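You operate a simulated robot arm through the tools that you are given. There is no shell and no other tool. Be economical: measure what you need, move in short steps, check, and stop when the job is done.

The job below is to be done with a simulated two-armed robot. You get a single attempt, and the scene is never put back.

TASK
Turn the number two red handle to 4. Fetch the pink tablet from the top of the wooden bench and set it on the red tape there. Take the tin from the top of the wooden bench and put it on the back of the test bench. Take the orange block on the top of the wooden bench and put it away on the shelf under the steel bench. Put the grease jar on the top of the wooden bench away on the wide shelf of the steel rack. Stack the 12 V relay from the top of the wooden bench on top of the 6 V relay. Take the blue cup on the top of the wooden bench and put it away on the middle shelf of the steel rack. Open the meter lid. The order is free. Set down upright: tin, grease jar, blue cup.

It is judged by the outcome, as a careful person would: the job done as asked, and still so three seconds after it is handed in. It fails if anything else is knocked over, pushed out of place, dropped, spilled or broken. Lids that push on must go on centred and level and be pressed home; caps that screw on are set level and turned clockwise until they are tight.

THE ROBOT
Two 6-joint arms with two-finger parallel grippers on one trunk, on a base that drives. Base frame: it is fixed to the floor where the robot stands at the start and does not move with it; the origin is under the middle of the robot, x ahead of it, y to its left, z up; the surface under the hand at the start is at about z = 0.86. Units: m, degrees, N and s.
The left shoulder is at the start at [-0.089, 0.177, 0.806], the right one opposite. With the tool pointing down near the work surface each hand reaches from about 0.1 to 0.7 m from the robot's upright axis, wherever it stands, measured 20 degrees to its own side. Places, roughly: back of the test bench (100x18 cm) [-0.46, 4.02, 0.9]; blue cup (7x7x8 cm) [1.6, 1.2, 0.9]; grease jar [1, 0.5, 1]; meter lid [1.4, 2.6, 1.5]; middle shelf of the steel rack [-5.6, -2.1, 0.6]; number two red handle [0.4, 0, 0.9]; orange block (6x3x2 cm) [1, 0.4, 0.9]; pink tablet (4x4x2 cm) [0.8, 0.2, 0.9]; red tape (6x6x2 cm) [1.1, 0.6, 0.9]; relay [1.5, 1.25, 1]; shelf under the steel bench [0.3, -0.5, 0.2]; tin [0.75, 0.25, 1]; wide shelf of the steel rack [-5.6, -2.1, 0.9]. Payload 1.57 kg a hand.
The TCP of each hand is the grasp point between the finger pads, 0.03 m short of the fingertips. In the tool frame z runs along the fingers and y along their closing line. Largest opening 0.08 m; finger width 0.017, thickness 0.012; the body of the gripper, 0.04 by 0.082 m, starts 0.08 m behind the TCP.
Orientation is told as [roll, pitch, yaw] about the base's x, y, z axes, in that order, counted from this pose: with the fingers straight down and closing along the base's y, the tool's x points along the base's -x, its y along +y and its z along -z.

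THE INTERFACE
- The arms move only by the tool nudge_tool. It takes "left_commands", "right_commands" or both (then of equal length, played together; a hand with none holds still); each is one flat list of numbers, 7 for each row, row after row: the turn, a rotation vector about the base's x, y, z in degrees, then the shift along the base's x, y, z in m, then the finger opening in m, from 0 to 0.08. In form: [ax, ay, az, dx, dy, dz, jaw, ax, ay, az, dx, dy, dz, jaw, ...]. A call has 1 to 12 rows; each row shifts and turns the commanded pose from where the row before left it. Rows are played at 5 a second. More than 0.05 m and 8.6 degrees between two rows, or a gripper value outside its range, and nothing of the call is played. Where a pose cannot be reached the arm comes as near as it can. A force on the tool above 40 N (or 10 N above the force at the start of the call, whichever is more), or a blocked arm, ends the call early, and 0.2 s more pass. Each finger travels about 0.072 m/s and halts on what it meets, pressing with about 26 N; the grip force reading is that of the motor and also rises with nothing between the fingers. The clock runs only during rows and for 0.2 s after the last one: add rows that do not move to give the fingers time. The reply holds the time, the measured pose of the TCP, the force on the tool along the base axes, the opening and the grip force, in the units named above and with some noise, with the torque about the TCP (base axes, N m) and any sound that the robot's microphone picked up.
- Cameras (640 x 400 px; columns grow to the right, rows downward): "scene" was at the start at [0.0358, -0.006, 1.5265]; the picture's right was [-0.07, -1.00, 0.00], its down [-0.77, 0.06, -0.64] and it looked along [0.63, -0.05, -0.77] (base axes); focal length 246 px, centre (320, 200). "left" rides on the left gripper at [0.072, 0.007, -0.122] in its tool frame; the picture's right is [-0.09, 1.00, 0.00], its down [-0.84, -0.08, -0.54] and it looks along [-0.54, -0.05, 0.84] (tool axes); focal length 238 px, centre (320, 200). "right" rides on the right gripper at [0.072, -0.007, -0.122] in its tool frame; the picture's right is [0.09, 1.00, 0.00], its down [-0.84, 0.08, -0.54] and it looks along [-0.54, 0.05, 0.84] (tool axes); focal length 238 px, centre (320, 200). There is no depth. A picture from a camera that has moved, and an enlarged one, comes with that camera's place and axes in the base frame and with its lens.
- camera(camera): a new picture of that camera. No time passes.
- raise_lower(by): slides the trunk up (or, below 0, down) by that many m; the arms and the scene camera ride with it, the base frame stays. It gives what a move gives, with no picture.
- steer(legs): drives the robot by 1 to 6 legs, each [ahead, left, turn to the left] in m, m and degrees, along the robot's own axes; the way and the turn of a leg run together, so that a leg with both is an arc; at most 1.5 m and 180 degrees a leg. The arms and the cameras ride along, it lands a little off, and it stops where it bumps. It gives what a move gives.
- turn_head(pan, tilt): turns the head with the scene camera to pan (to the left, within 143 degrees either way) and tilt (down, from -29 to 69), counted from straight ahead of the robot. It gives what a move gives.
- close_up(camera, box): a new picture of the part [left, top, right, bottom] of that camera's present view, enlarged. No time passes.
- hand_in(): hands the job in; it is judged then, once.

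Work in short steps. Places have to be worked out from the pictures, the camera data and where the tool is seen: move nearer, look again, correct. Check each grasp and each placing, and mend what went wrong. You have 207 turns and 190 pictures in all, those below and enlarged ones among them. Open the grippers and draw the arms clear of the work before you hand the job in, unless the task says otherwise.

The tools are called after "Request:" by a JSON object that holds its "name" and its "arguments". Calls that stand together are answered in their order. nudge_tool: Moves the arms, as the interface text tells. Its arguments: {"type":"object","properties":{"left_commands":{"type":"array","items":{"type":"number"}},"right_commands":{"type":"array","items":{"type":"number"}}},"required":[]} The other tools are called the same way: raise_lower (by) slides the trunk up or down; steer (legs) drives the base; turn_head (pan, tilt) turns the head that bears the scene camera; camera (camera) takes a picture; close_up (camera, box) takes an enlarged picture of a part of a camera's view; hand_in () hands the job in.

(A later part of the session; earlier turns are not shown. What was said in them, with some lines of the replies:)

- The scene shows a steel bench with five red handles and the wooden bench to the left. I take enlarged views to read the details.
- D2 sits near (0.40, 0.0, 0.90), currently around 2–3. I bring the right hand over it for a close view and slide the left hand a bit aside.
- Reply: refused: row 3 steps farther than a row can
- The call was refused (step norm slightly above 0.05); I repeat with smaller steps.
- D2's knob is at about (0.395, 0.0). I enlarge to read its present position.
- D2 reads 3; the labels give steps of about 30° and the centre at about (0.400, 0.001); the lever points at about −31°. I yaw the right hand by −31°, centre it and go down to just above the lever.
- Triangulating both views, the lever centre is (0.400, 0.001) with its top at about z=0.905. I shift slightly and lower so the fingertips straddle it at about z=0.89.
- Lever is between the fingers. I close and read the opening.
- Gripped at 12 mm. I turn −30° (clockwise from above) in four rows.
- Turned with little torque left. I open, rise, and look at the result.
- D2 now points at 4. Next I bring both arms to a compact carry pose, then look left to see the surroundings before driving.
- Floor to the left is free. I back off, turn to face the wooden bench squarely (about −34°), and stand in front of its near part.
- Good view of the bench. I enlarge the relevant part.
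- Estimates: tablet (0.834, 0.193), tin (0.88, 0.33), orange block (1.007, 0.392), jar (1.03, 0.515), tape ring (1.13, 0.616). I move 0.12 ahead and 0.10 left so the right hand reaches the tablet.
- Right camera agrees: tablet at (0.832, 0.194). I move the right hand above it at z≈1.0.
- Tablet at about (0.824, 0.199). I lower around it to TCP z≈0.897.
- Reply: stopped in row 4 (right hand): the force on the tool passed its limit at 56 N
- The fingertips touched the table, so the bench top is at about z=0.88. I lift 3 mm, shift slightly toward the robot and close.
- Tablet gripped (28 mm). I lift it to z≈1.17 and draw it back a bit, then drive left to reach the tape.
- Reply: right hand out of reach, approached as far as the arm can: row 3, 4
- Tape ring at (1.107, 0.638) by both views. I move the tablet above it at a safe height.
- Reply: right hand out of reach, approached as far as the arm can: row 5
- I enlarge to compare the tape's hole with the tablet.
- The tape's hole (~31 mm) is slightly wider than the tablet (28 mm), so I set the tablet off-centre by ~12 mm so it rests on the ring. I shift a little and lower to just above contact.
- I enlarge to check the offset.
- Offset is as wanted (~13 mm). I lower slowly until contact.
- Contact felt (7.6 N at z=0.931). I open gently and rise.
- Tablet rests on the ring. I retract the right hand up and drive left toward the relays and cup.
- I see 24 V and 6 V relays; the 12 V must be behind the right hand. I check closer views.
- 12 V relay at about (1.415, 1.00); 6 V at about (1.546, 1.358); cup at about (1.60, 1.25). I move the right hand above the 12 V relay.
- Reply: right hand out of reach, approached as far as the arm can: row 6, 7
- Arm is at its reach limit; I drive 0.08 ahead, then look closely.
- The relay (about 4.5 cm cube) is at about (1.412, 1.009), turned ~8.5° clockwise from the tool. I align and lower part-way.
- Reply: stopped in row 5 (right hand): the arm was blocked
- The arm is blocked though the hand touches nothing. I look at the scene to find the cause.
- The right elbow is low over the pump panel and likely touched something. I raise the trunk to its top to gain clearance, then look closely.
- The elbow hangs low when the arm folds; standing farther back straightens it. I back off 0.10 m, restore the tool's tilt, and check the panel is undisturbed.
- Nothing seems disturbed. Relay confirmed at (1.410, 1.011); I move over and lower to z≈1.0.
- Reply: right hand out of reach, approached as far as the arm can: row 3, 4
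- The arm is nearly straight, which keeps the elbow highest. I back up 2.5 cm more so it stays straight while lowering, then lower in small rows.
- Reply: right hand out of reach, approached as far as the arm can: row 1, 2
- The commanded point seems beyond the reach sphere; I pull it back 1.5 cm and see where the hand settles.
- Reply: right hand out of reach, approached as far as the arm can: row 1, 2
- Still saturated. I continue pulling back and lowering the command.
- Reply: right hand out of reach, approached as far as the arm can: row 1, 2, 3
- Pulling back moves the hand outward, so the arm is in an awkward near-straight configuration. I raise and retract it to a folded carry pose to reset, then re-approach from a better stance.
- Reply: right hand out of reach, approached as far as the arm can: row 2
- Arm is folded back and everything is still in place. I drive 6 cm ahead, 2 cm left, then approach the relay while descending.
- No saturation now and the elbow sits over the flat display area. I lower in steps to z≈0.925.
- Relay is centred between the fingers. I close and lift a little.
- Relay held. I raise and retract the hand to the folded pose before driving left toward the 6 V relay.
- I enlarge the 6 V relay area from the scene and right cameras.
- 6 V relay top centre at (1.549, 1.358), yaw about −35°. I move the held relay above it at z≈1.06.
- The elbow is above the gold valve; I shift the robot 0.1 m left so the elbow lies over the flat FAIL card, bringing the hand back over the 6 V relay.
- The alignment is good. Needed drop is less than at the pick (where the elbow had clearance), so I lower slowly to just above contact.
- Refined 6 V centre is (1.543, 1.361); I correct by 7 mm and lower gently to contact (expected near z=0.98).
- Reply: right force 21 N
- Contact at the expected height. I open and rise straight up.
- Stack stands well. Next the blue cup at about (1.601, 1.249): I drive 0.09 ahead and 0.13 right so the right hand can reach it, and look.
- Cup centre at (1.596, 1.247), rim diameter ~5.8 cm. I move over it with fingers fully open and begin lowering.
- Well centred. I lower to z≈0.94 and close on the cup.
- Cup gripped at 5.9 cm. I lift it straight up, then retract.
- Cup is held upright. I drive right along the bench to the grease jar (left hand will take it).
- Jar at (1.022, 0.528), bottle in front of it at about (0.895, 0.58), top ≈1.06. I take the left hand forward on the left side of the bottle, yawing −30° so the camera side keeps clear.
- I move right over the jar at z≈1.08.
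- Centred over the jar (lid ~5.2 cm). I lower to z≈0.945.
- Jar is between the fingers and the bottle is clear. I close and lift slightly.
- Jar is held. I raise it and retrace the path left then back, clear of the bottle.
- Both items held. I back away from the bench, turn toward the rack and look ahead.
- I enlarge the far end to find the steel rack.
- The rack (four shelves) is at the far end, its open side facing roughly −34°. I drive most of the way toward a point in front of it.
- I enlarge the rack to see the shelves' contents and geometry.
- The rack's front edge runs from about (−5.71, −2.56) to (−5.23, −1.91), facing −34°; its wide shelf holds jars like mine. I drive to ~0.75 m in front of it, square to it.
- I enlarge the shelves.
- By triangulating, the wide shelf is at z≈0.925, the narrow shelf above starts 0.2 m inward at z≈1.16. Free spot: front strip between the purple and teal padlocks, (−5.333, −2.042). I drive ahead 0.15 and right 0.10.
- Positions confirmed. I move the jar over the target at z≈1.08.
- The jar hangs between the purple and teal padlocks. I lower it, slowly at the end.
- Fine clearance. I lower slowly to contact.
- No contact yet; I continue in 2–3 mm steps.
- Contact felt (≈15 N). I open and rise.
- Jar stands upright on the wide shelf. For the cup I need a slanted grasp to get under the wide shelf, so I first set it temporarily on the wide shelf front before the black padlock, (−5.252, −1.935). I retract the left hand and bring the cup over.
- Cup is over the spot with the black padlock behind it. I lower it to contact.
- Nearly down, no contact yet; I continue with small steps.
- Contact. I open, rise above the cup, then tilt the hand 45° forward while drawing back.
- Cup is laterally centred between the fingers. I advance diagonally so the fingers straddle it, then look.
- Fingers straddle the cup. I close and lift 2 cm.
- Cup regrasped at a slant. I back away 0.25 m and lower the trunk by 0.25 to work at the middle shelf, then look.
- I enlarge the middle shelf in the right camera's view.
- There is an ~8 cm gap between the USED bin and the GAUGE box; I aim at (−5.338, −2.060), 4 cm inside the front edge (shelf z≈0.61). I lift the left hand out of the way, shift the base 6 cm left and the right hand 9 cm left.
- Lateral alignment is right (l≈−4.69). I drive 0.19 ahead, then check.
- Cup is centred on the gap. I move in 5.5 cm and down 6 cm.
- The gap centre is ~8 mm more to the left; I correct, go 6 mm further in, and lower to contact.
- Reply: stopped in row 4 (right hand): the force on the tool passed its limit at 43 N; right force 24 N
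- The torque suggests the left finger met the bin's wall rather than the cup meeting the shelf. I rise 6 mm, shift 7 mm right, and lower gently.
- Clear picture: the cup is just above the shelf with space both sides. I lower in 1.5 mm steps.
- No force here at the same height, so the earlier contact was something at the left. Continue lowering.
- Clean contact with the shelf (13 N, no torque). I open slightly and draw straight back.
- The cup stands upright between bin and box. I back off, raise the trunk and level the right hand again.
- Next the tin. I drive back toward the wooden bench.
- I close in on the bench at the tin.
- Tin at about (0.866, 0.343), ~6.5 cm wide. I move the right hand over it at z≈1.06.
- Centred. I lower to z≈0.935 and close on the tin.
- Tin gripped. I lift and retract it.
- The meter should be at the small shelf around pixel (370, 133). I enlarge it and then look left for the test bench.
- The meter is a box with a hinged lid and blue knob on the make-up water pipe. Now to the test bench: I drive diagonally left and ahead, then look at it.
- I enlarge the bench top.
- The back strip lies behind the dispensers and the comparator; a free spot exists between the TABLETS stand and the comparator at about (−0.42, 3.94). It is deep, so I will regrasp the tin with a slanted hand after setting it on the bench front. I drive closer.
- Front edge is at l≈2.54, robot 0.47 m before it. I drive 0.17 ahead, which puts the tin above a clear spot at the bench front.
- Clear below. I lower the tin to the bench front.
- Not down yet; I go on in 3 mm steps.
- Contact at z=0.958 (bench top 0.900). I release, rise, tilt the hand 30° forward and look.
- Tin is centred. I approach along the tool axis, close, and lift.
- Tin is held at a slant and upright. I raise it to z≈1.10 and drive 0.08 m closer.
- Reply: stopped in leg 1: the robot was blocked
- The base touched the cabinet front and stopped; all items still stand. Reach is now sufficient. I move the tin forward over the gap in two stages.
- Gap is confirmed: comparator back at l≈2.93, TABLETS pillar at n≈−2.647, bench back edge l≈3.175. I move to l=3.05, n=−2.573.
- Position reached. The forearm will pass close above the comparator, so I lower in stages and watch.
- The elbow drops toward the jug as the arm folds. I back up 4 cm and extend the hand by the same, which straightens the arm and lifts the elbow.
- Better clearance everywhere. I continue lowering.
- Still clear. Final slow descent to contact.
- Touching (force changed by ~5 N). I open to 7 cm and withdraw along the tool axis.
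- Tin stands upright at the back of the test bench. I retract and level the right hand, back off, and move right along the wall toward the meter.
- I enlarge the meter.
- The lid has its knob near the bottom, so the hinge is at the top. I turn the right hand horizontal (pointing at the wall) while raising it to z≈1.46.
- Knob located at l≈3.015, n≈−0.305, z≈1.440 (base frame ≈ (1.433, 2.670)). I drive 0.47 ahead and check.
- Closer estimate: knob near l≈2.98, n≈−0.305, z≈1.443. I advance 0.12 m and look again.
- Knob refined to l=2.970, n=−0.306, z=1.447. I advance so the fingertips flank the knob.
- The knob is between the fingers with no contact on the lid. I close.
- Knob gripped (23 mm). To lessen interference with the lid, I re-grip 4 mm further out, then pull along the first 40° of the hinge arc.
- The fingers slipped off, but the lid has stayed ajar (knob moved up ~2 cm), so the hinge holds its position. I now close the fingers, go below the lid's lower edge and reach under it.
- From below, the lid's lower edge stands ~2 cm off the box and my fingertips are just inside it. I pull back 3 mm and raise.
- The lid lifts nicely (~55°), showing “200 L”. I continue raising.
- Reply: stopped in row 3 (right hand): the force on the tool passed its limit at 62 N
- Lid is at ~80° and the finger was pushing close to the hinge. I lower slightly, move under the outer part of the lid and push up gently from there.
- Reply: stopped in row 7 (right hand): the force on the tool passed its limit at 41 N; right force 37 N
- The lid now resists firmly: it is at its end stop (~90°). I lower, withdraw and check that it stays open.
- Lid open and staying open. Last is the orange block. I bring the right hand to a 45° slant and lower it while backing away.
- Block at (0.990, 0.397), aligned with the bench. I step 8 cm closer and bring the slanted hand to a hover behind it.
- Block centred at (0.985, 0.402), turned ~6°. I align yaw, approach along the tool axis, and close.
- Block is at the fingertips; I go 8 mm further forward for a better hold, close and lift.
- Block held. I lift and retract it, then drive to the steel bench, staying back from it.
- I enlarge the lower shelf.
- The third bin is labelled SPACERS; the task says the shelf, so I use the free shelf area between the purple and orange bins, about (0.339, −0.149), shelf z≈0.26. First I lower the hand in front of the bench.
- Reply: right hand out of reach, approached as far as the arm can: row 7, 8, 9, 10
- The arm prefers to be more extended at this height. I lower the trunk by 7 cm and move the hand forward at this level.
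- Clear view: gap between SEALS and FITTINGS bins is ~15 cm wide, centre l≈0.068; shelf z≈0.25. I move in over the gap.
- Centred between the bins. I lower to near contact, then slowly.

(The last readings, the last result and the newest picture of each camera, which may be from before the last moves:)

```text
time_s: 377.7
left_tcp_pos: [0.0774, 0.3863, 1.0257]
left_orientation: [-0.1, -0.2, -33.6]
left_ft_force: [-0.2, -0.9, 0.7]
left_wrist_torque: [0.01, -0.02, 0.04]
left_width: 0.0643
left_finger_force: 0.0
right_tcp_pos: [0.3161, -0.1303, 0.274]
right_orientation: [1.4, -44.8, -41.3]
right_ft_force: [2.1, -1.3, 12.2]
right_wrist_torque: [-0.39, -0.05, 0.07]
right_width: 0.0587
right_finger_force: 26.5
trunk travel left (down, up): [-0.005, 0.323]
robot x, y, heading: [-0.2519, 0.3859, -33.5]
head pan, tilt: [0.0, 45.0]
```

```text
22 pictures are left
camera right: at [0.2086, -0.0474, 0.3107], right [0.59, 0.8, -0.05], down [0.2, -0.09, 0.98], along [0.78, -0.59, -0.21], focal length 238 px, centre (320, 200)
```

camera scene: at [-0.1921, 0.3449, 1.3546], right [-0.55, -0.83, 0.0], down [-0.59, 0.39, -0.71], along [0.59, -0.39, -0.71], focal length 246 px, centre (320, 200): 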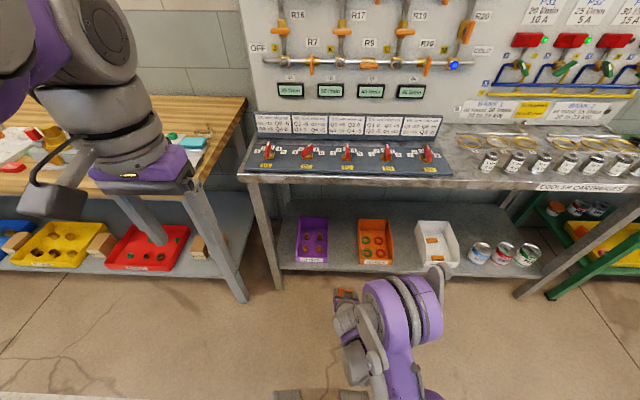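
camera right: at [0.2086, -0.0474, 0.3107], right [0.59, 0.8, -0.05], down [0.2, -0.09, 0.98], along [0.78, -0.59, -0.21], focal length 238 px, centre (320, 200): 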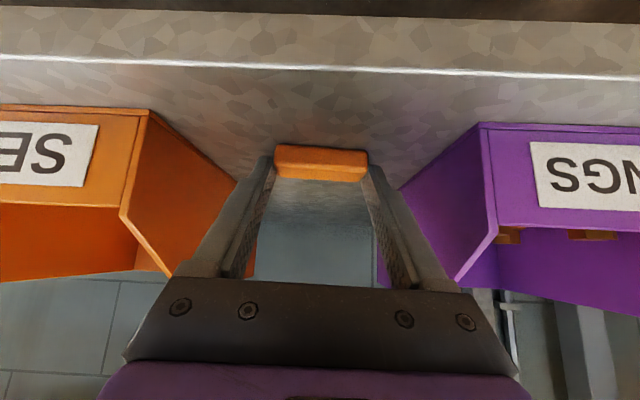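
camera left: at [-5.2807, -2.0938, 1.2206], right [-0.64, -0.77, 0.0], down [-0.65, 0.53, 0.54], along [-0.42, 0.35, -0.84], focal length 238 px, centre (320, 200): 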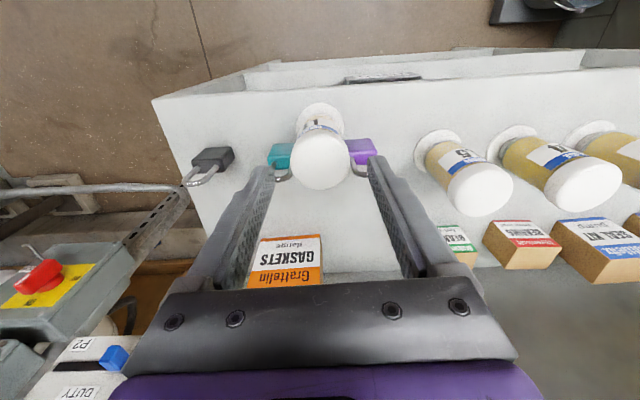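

Contact felt. I open and withdraw back and up.

Request:
{"name": "nudge_tool", "arguments": {"right_commands": [0, 0, 0, 0, 0, 0, 0.062, 0, 0, 0, 0, 0, 0, 0.07, 0, 0, 0, 0, 0, 0, 0.074, 0, 0, 0, -0.012, 0.01, 0.012, 0.074, 0, 0, 0, -0.02, 0.016, 0.022, 0.074, 0, 0, 0, -0.03, 0.022, 0.025, 0.074, 0, 0, 0, -0.033, 0.024, 0.02, 0.074, 0, 0, 0, 0, 0, 0, 0.074]}}

Request:
{"name": "camera", "arguments": {"camera": "right"}}

```text
time_s: 379.5
left_tcp_pos: [0.0791, 0.3843, 1.0245]
left_orientation: [-0.1, -0.2, -33.6]
left_ft_force: [0.3, -0.6, 0.0]
left_wrist_torque: [0.0, 0.0, 0.01]
left_width: 0.0644
left_finger_force: 0.1
right_tcp_pos: [0.2224, -0.0595, 0.3518]
right_orientation: [1.4, -44.7, -41.4]
right_ft_force: [0.2, -0.1, -0.5]
right_wrist_torque: [0.0, -0.03, 0.02]
right_width: 0.0737
right_finger_force: 0.0
trunk travel left (down, up): [-0.005, 0.323]
robot x, y, heading: [-0.2526, 0.3825, -33.8]
head pan, tilt: [0.0, 45.0]
```

```text
21 pictures are left
camera right: at [0.1158, 0.0229, 0.3884], right [0.6, 0.8, -0.05], down [0.2, -0.09, 0.98], along [0.78, -0.59, -0.22], focal length 238 px, centre (320, 200)
```

right: 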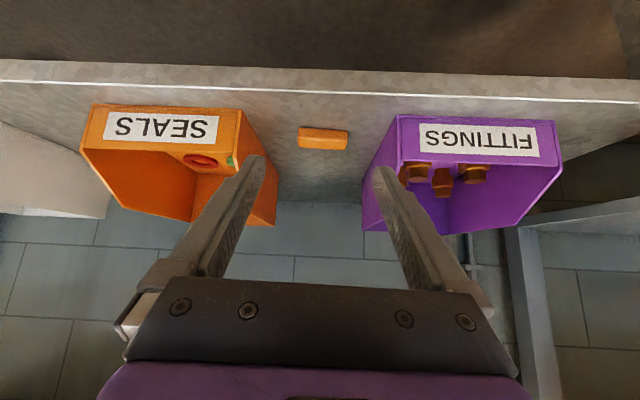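

The block lies on the shelf between the bins. I back away, raise the trunk, and check the handle and wooden bench.

Request:
{"name": "steer", "arguments": {"legs": [[-0.4, 0, 0]]}}

Request:
{"name": "raise_lower", "arguments": {"by": 0.28}}

Request:
{"name": "turn_head", "arguments": {"pan": 0, "tilt": 30}}

Request:
{"name": "camera", "arguments": {"camera": "scene"}}

Request:
{"name": "close_up", "arguments": {"camera": "scene", "box": [250, 150, 460, 270]}}

```text
time_s: 382.0
left_tcp_pos: [-0.2576, 0.6081, 1.0246]
left_orientation: [-0.1, -0.2, -33.5]
left_ft_force: [-0.4, -0.2, 0.6]
left_wrist_torque: [-0.03, 0.01, -0.01]
left_width: 0.064
left_finger_force: 0.1
right_tcp_pos: [-0.1116, 0.1656, 0.3517]
right_orientation: [1.3, -44.6, -41.2]
right_ft_force: [0.4, 0.3, -0.6]
right_wrist_torque: [0.02, 0.04, 0.02]
right_width: 0.0741
right_finger_force: 0.1
trunk travel left (down, up): [-0.005, 0.323]
robot x, y, heading: [-0.5837, 0.6083, -33.4]
head pan, tilt: [0.0, 45.0]
```

```text
time_s: 384.8
left_tcp_pos: [-0.2586, 0.6089, 1.3053]
left_orientation: [0.1, -0.2, -33.4]
left_ft_force: [0.3, -0.6, -0.6]
left_wrist_torque: [0.0, -0.01, 0.01]
left_width: 0.0637
left_finger_force: 0.1
right_tcp_pos: [-0.1119, 0.1642, 0.6327]
right_orientation: [1.4, -44.8, -41.2]
right_ft_force: [0.4, -0.1, -0.2]
right_wrist_torque: [0.04, 0.0, 0.04]
right_width: 0.0739
right_finger_force: 0.1
trunk travel left (down, up): [-0.285, 0.043]
robot x, y, heading: [-0.5901, 0.6094, -33.6]
head pan, tilt: [0.0, 45.0]
```

```text
time_s: 385.6
left_tcp_pos: [-0.2573, 0.6078, 1.3058]
left_orientation: [0.1, -0.1, -33.5]
left_ft_force: [-0.3, -0.2, 0.1]
left_wrist_torque: [0.02, 0.0, 0.01]
left_width: 0.0642
left_finger_force: 0.0
right_tcp_pos: [-0.1119, 0.1644, 0.6313]
right_orientation: [1.4, -44.7, -41.1]
right_ft_force: [-0.2, -0.2, 0.9]
right_wrist_torque: [0.03, -0.02, -0.01]
right_width: 0.0743
right_finger_force: 0.0
trunk travel left (down, up): [-0.285, 0.043]
robot x, y, heading: [-0.5925, 0.607, -33.5]
head pan, tilt: [0.0, 30.0]
```

```text
20 pictures are left
camera scene: at [-0.5459, 0.5797, 1.5948], right [-0.55, -0.83, 0.0], down [-0.42, 0.28, -0.87], along [0.72, -0.48, -0.5], focal length 246 px, centre (320, 200)
```

scene: 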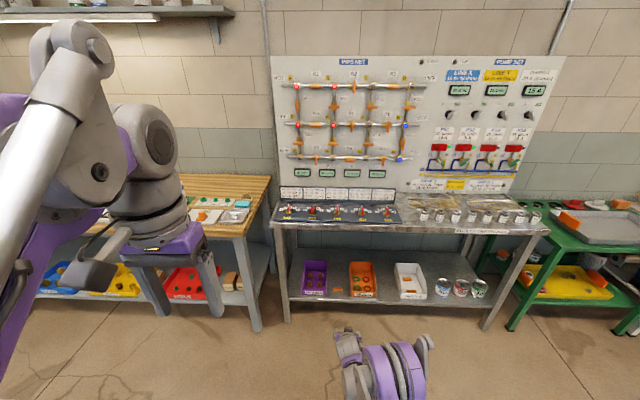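

```text
3.05 times, centred on (355, 210) of scene
camera zoom: at [-0.5459, 0.5797, 1.5948], right [-0.55, -0.83, 0.0], down [-0.42, 0.28, -0.87], along [0.72, -0.48, -0.5], focal length 751 px, centre (213, 170)
```

zoom: 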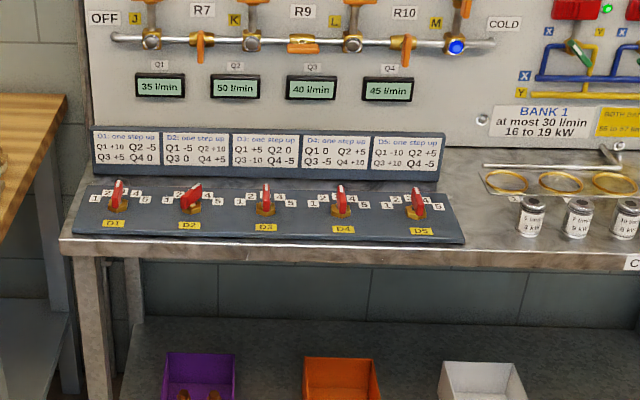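

The displays (35/50/40/45) confirm D2 is one step up at 4. I move left for a final check of the wooden bench.

Request:
{"name": "steer", "arguments": {"legs": [[0, 1.1, 0]]}}

Request:
{"name": "turn_head", "arguments": {"pan": 0, "tilt": 30}}

Request:
{"name": "close_up", "arguments": {"camera": "scene", "box": [190, 120, 450, 270]}}

```text
time_s: 395.3
left_tcp_pos: [0.3316, 1.517, 1.3043]
left_orientation: [0.1, -0.1, -32.8]
left_ft_force: [0.5, -0.4, -1.1]
left_wrist_torque: [0.02, 0.02, -0.02]
left_width: 0.064
left_finger_force: 0.0
right_tcp_pos: [0.4826, 1.075, 0.6323]
right_orientation: [1.4, -44.7, -40.6]
right_ft_force: [0.2, 0.0, -0.5]
right_wrist_torque: [0.0, 0.02, 0.01]
right_width: 0.0739
right_finger_force: 0.0
trunk travel left (down, up): [-0.285, 0.043]
robot x, y, heading: [0.0043, 1.5107, -32.8]
head pan, tilt: [0.0, 30.0]
```

```text
time_s: 395.9
left_tcp_pos: [0.3329, 1.5165, 1.3058]
left_orientation: [0.0, -0.1, -32.8]
left_ft_force: [0.6, 0.1, -0.7]
left_wrist_torque: [-0.02, 0.01, 0.03]
left_width: 0.064
left_finger_force: 0.1
right_tcp_pos: [0.4839, 1.0751, 0.6319]
right_orientation: [1.4, -44.6, -40.4]
right_ft_force: [-0.8, 0.9, 0.5]
right_wrist_torque: [-0.04, -0.02, -0.02]
right_width: 0.0742
right_finger_force: 0.1
trunk travel left (down, up): [-0.285, 0.043]
robot x, y, heading: [0.0044, 1.5123, -32.6]
head pan, tilt: [0.0, 30.0]
```

```text
2.46 times, centred on (320, 195) of scene
camera zoom: at [0.0441, 1.4848, 1.5949], right [-0.54, -0.84, 0.0], down [-0.42, 0.27, -0.87], along [0.73, -0.47, -0.5], focal length 607 px, centre (320, 212)
```

zoom: 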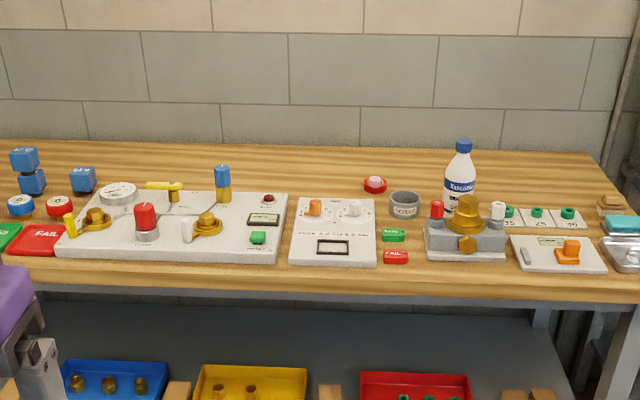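

Everything is in place: the relay stack stands, the tablet is on the tape, both grippers are open and the arms are clear. I hand in.

Request:
{"name": "hand_in", "arguments": {}}

```text
The job is handed in.
```

I did all eight tasks and handed the job in; my last views of each showed it in place and everything else standing.

- **Red handle:** D2 is at 4, and the flow displays moved by the one step its card gives.
- **Pink tablet:** it lies flat on the red tape's ring, about 13 mm off centre, because the hole in the tape is slightly wider than the tablet.
- **Tin:** it stands upright at the back of the test bench. The robot's base touched the cabinet front once and stopped; nothing on the bench moved.
- **Orange block:** it is on the bare shelf under the steel bench, between the SEALS and FITTINGS bins. A bin on that shelf labelled SPACERS holds similar blocks; I followed your wording and left it out of the bin.
- **Grease jar:** it stands upright on the wide shelf of the steel rack.
- **Relays:** the 12 V relay is on top of the 6 V relay.
- **Blue cup:** it stands upright on the middle shelf of the steel rack.
- **Meter lid:** it is open to its stop at about 90° and stays there.
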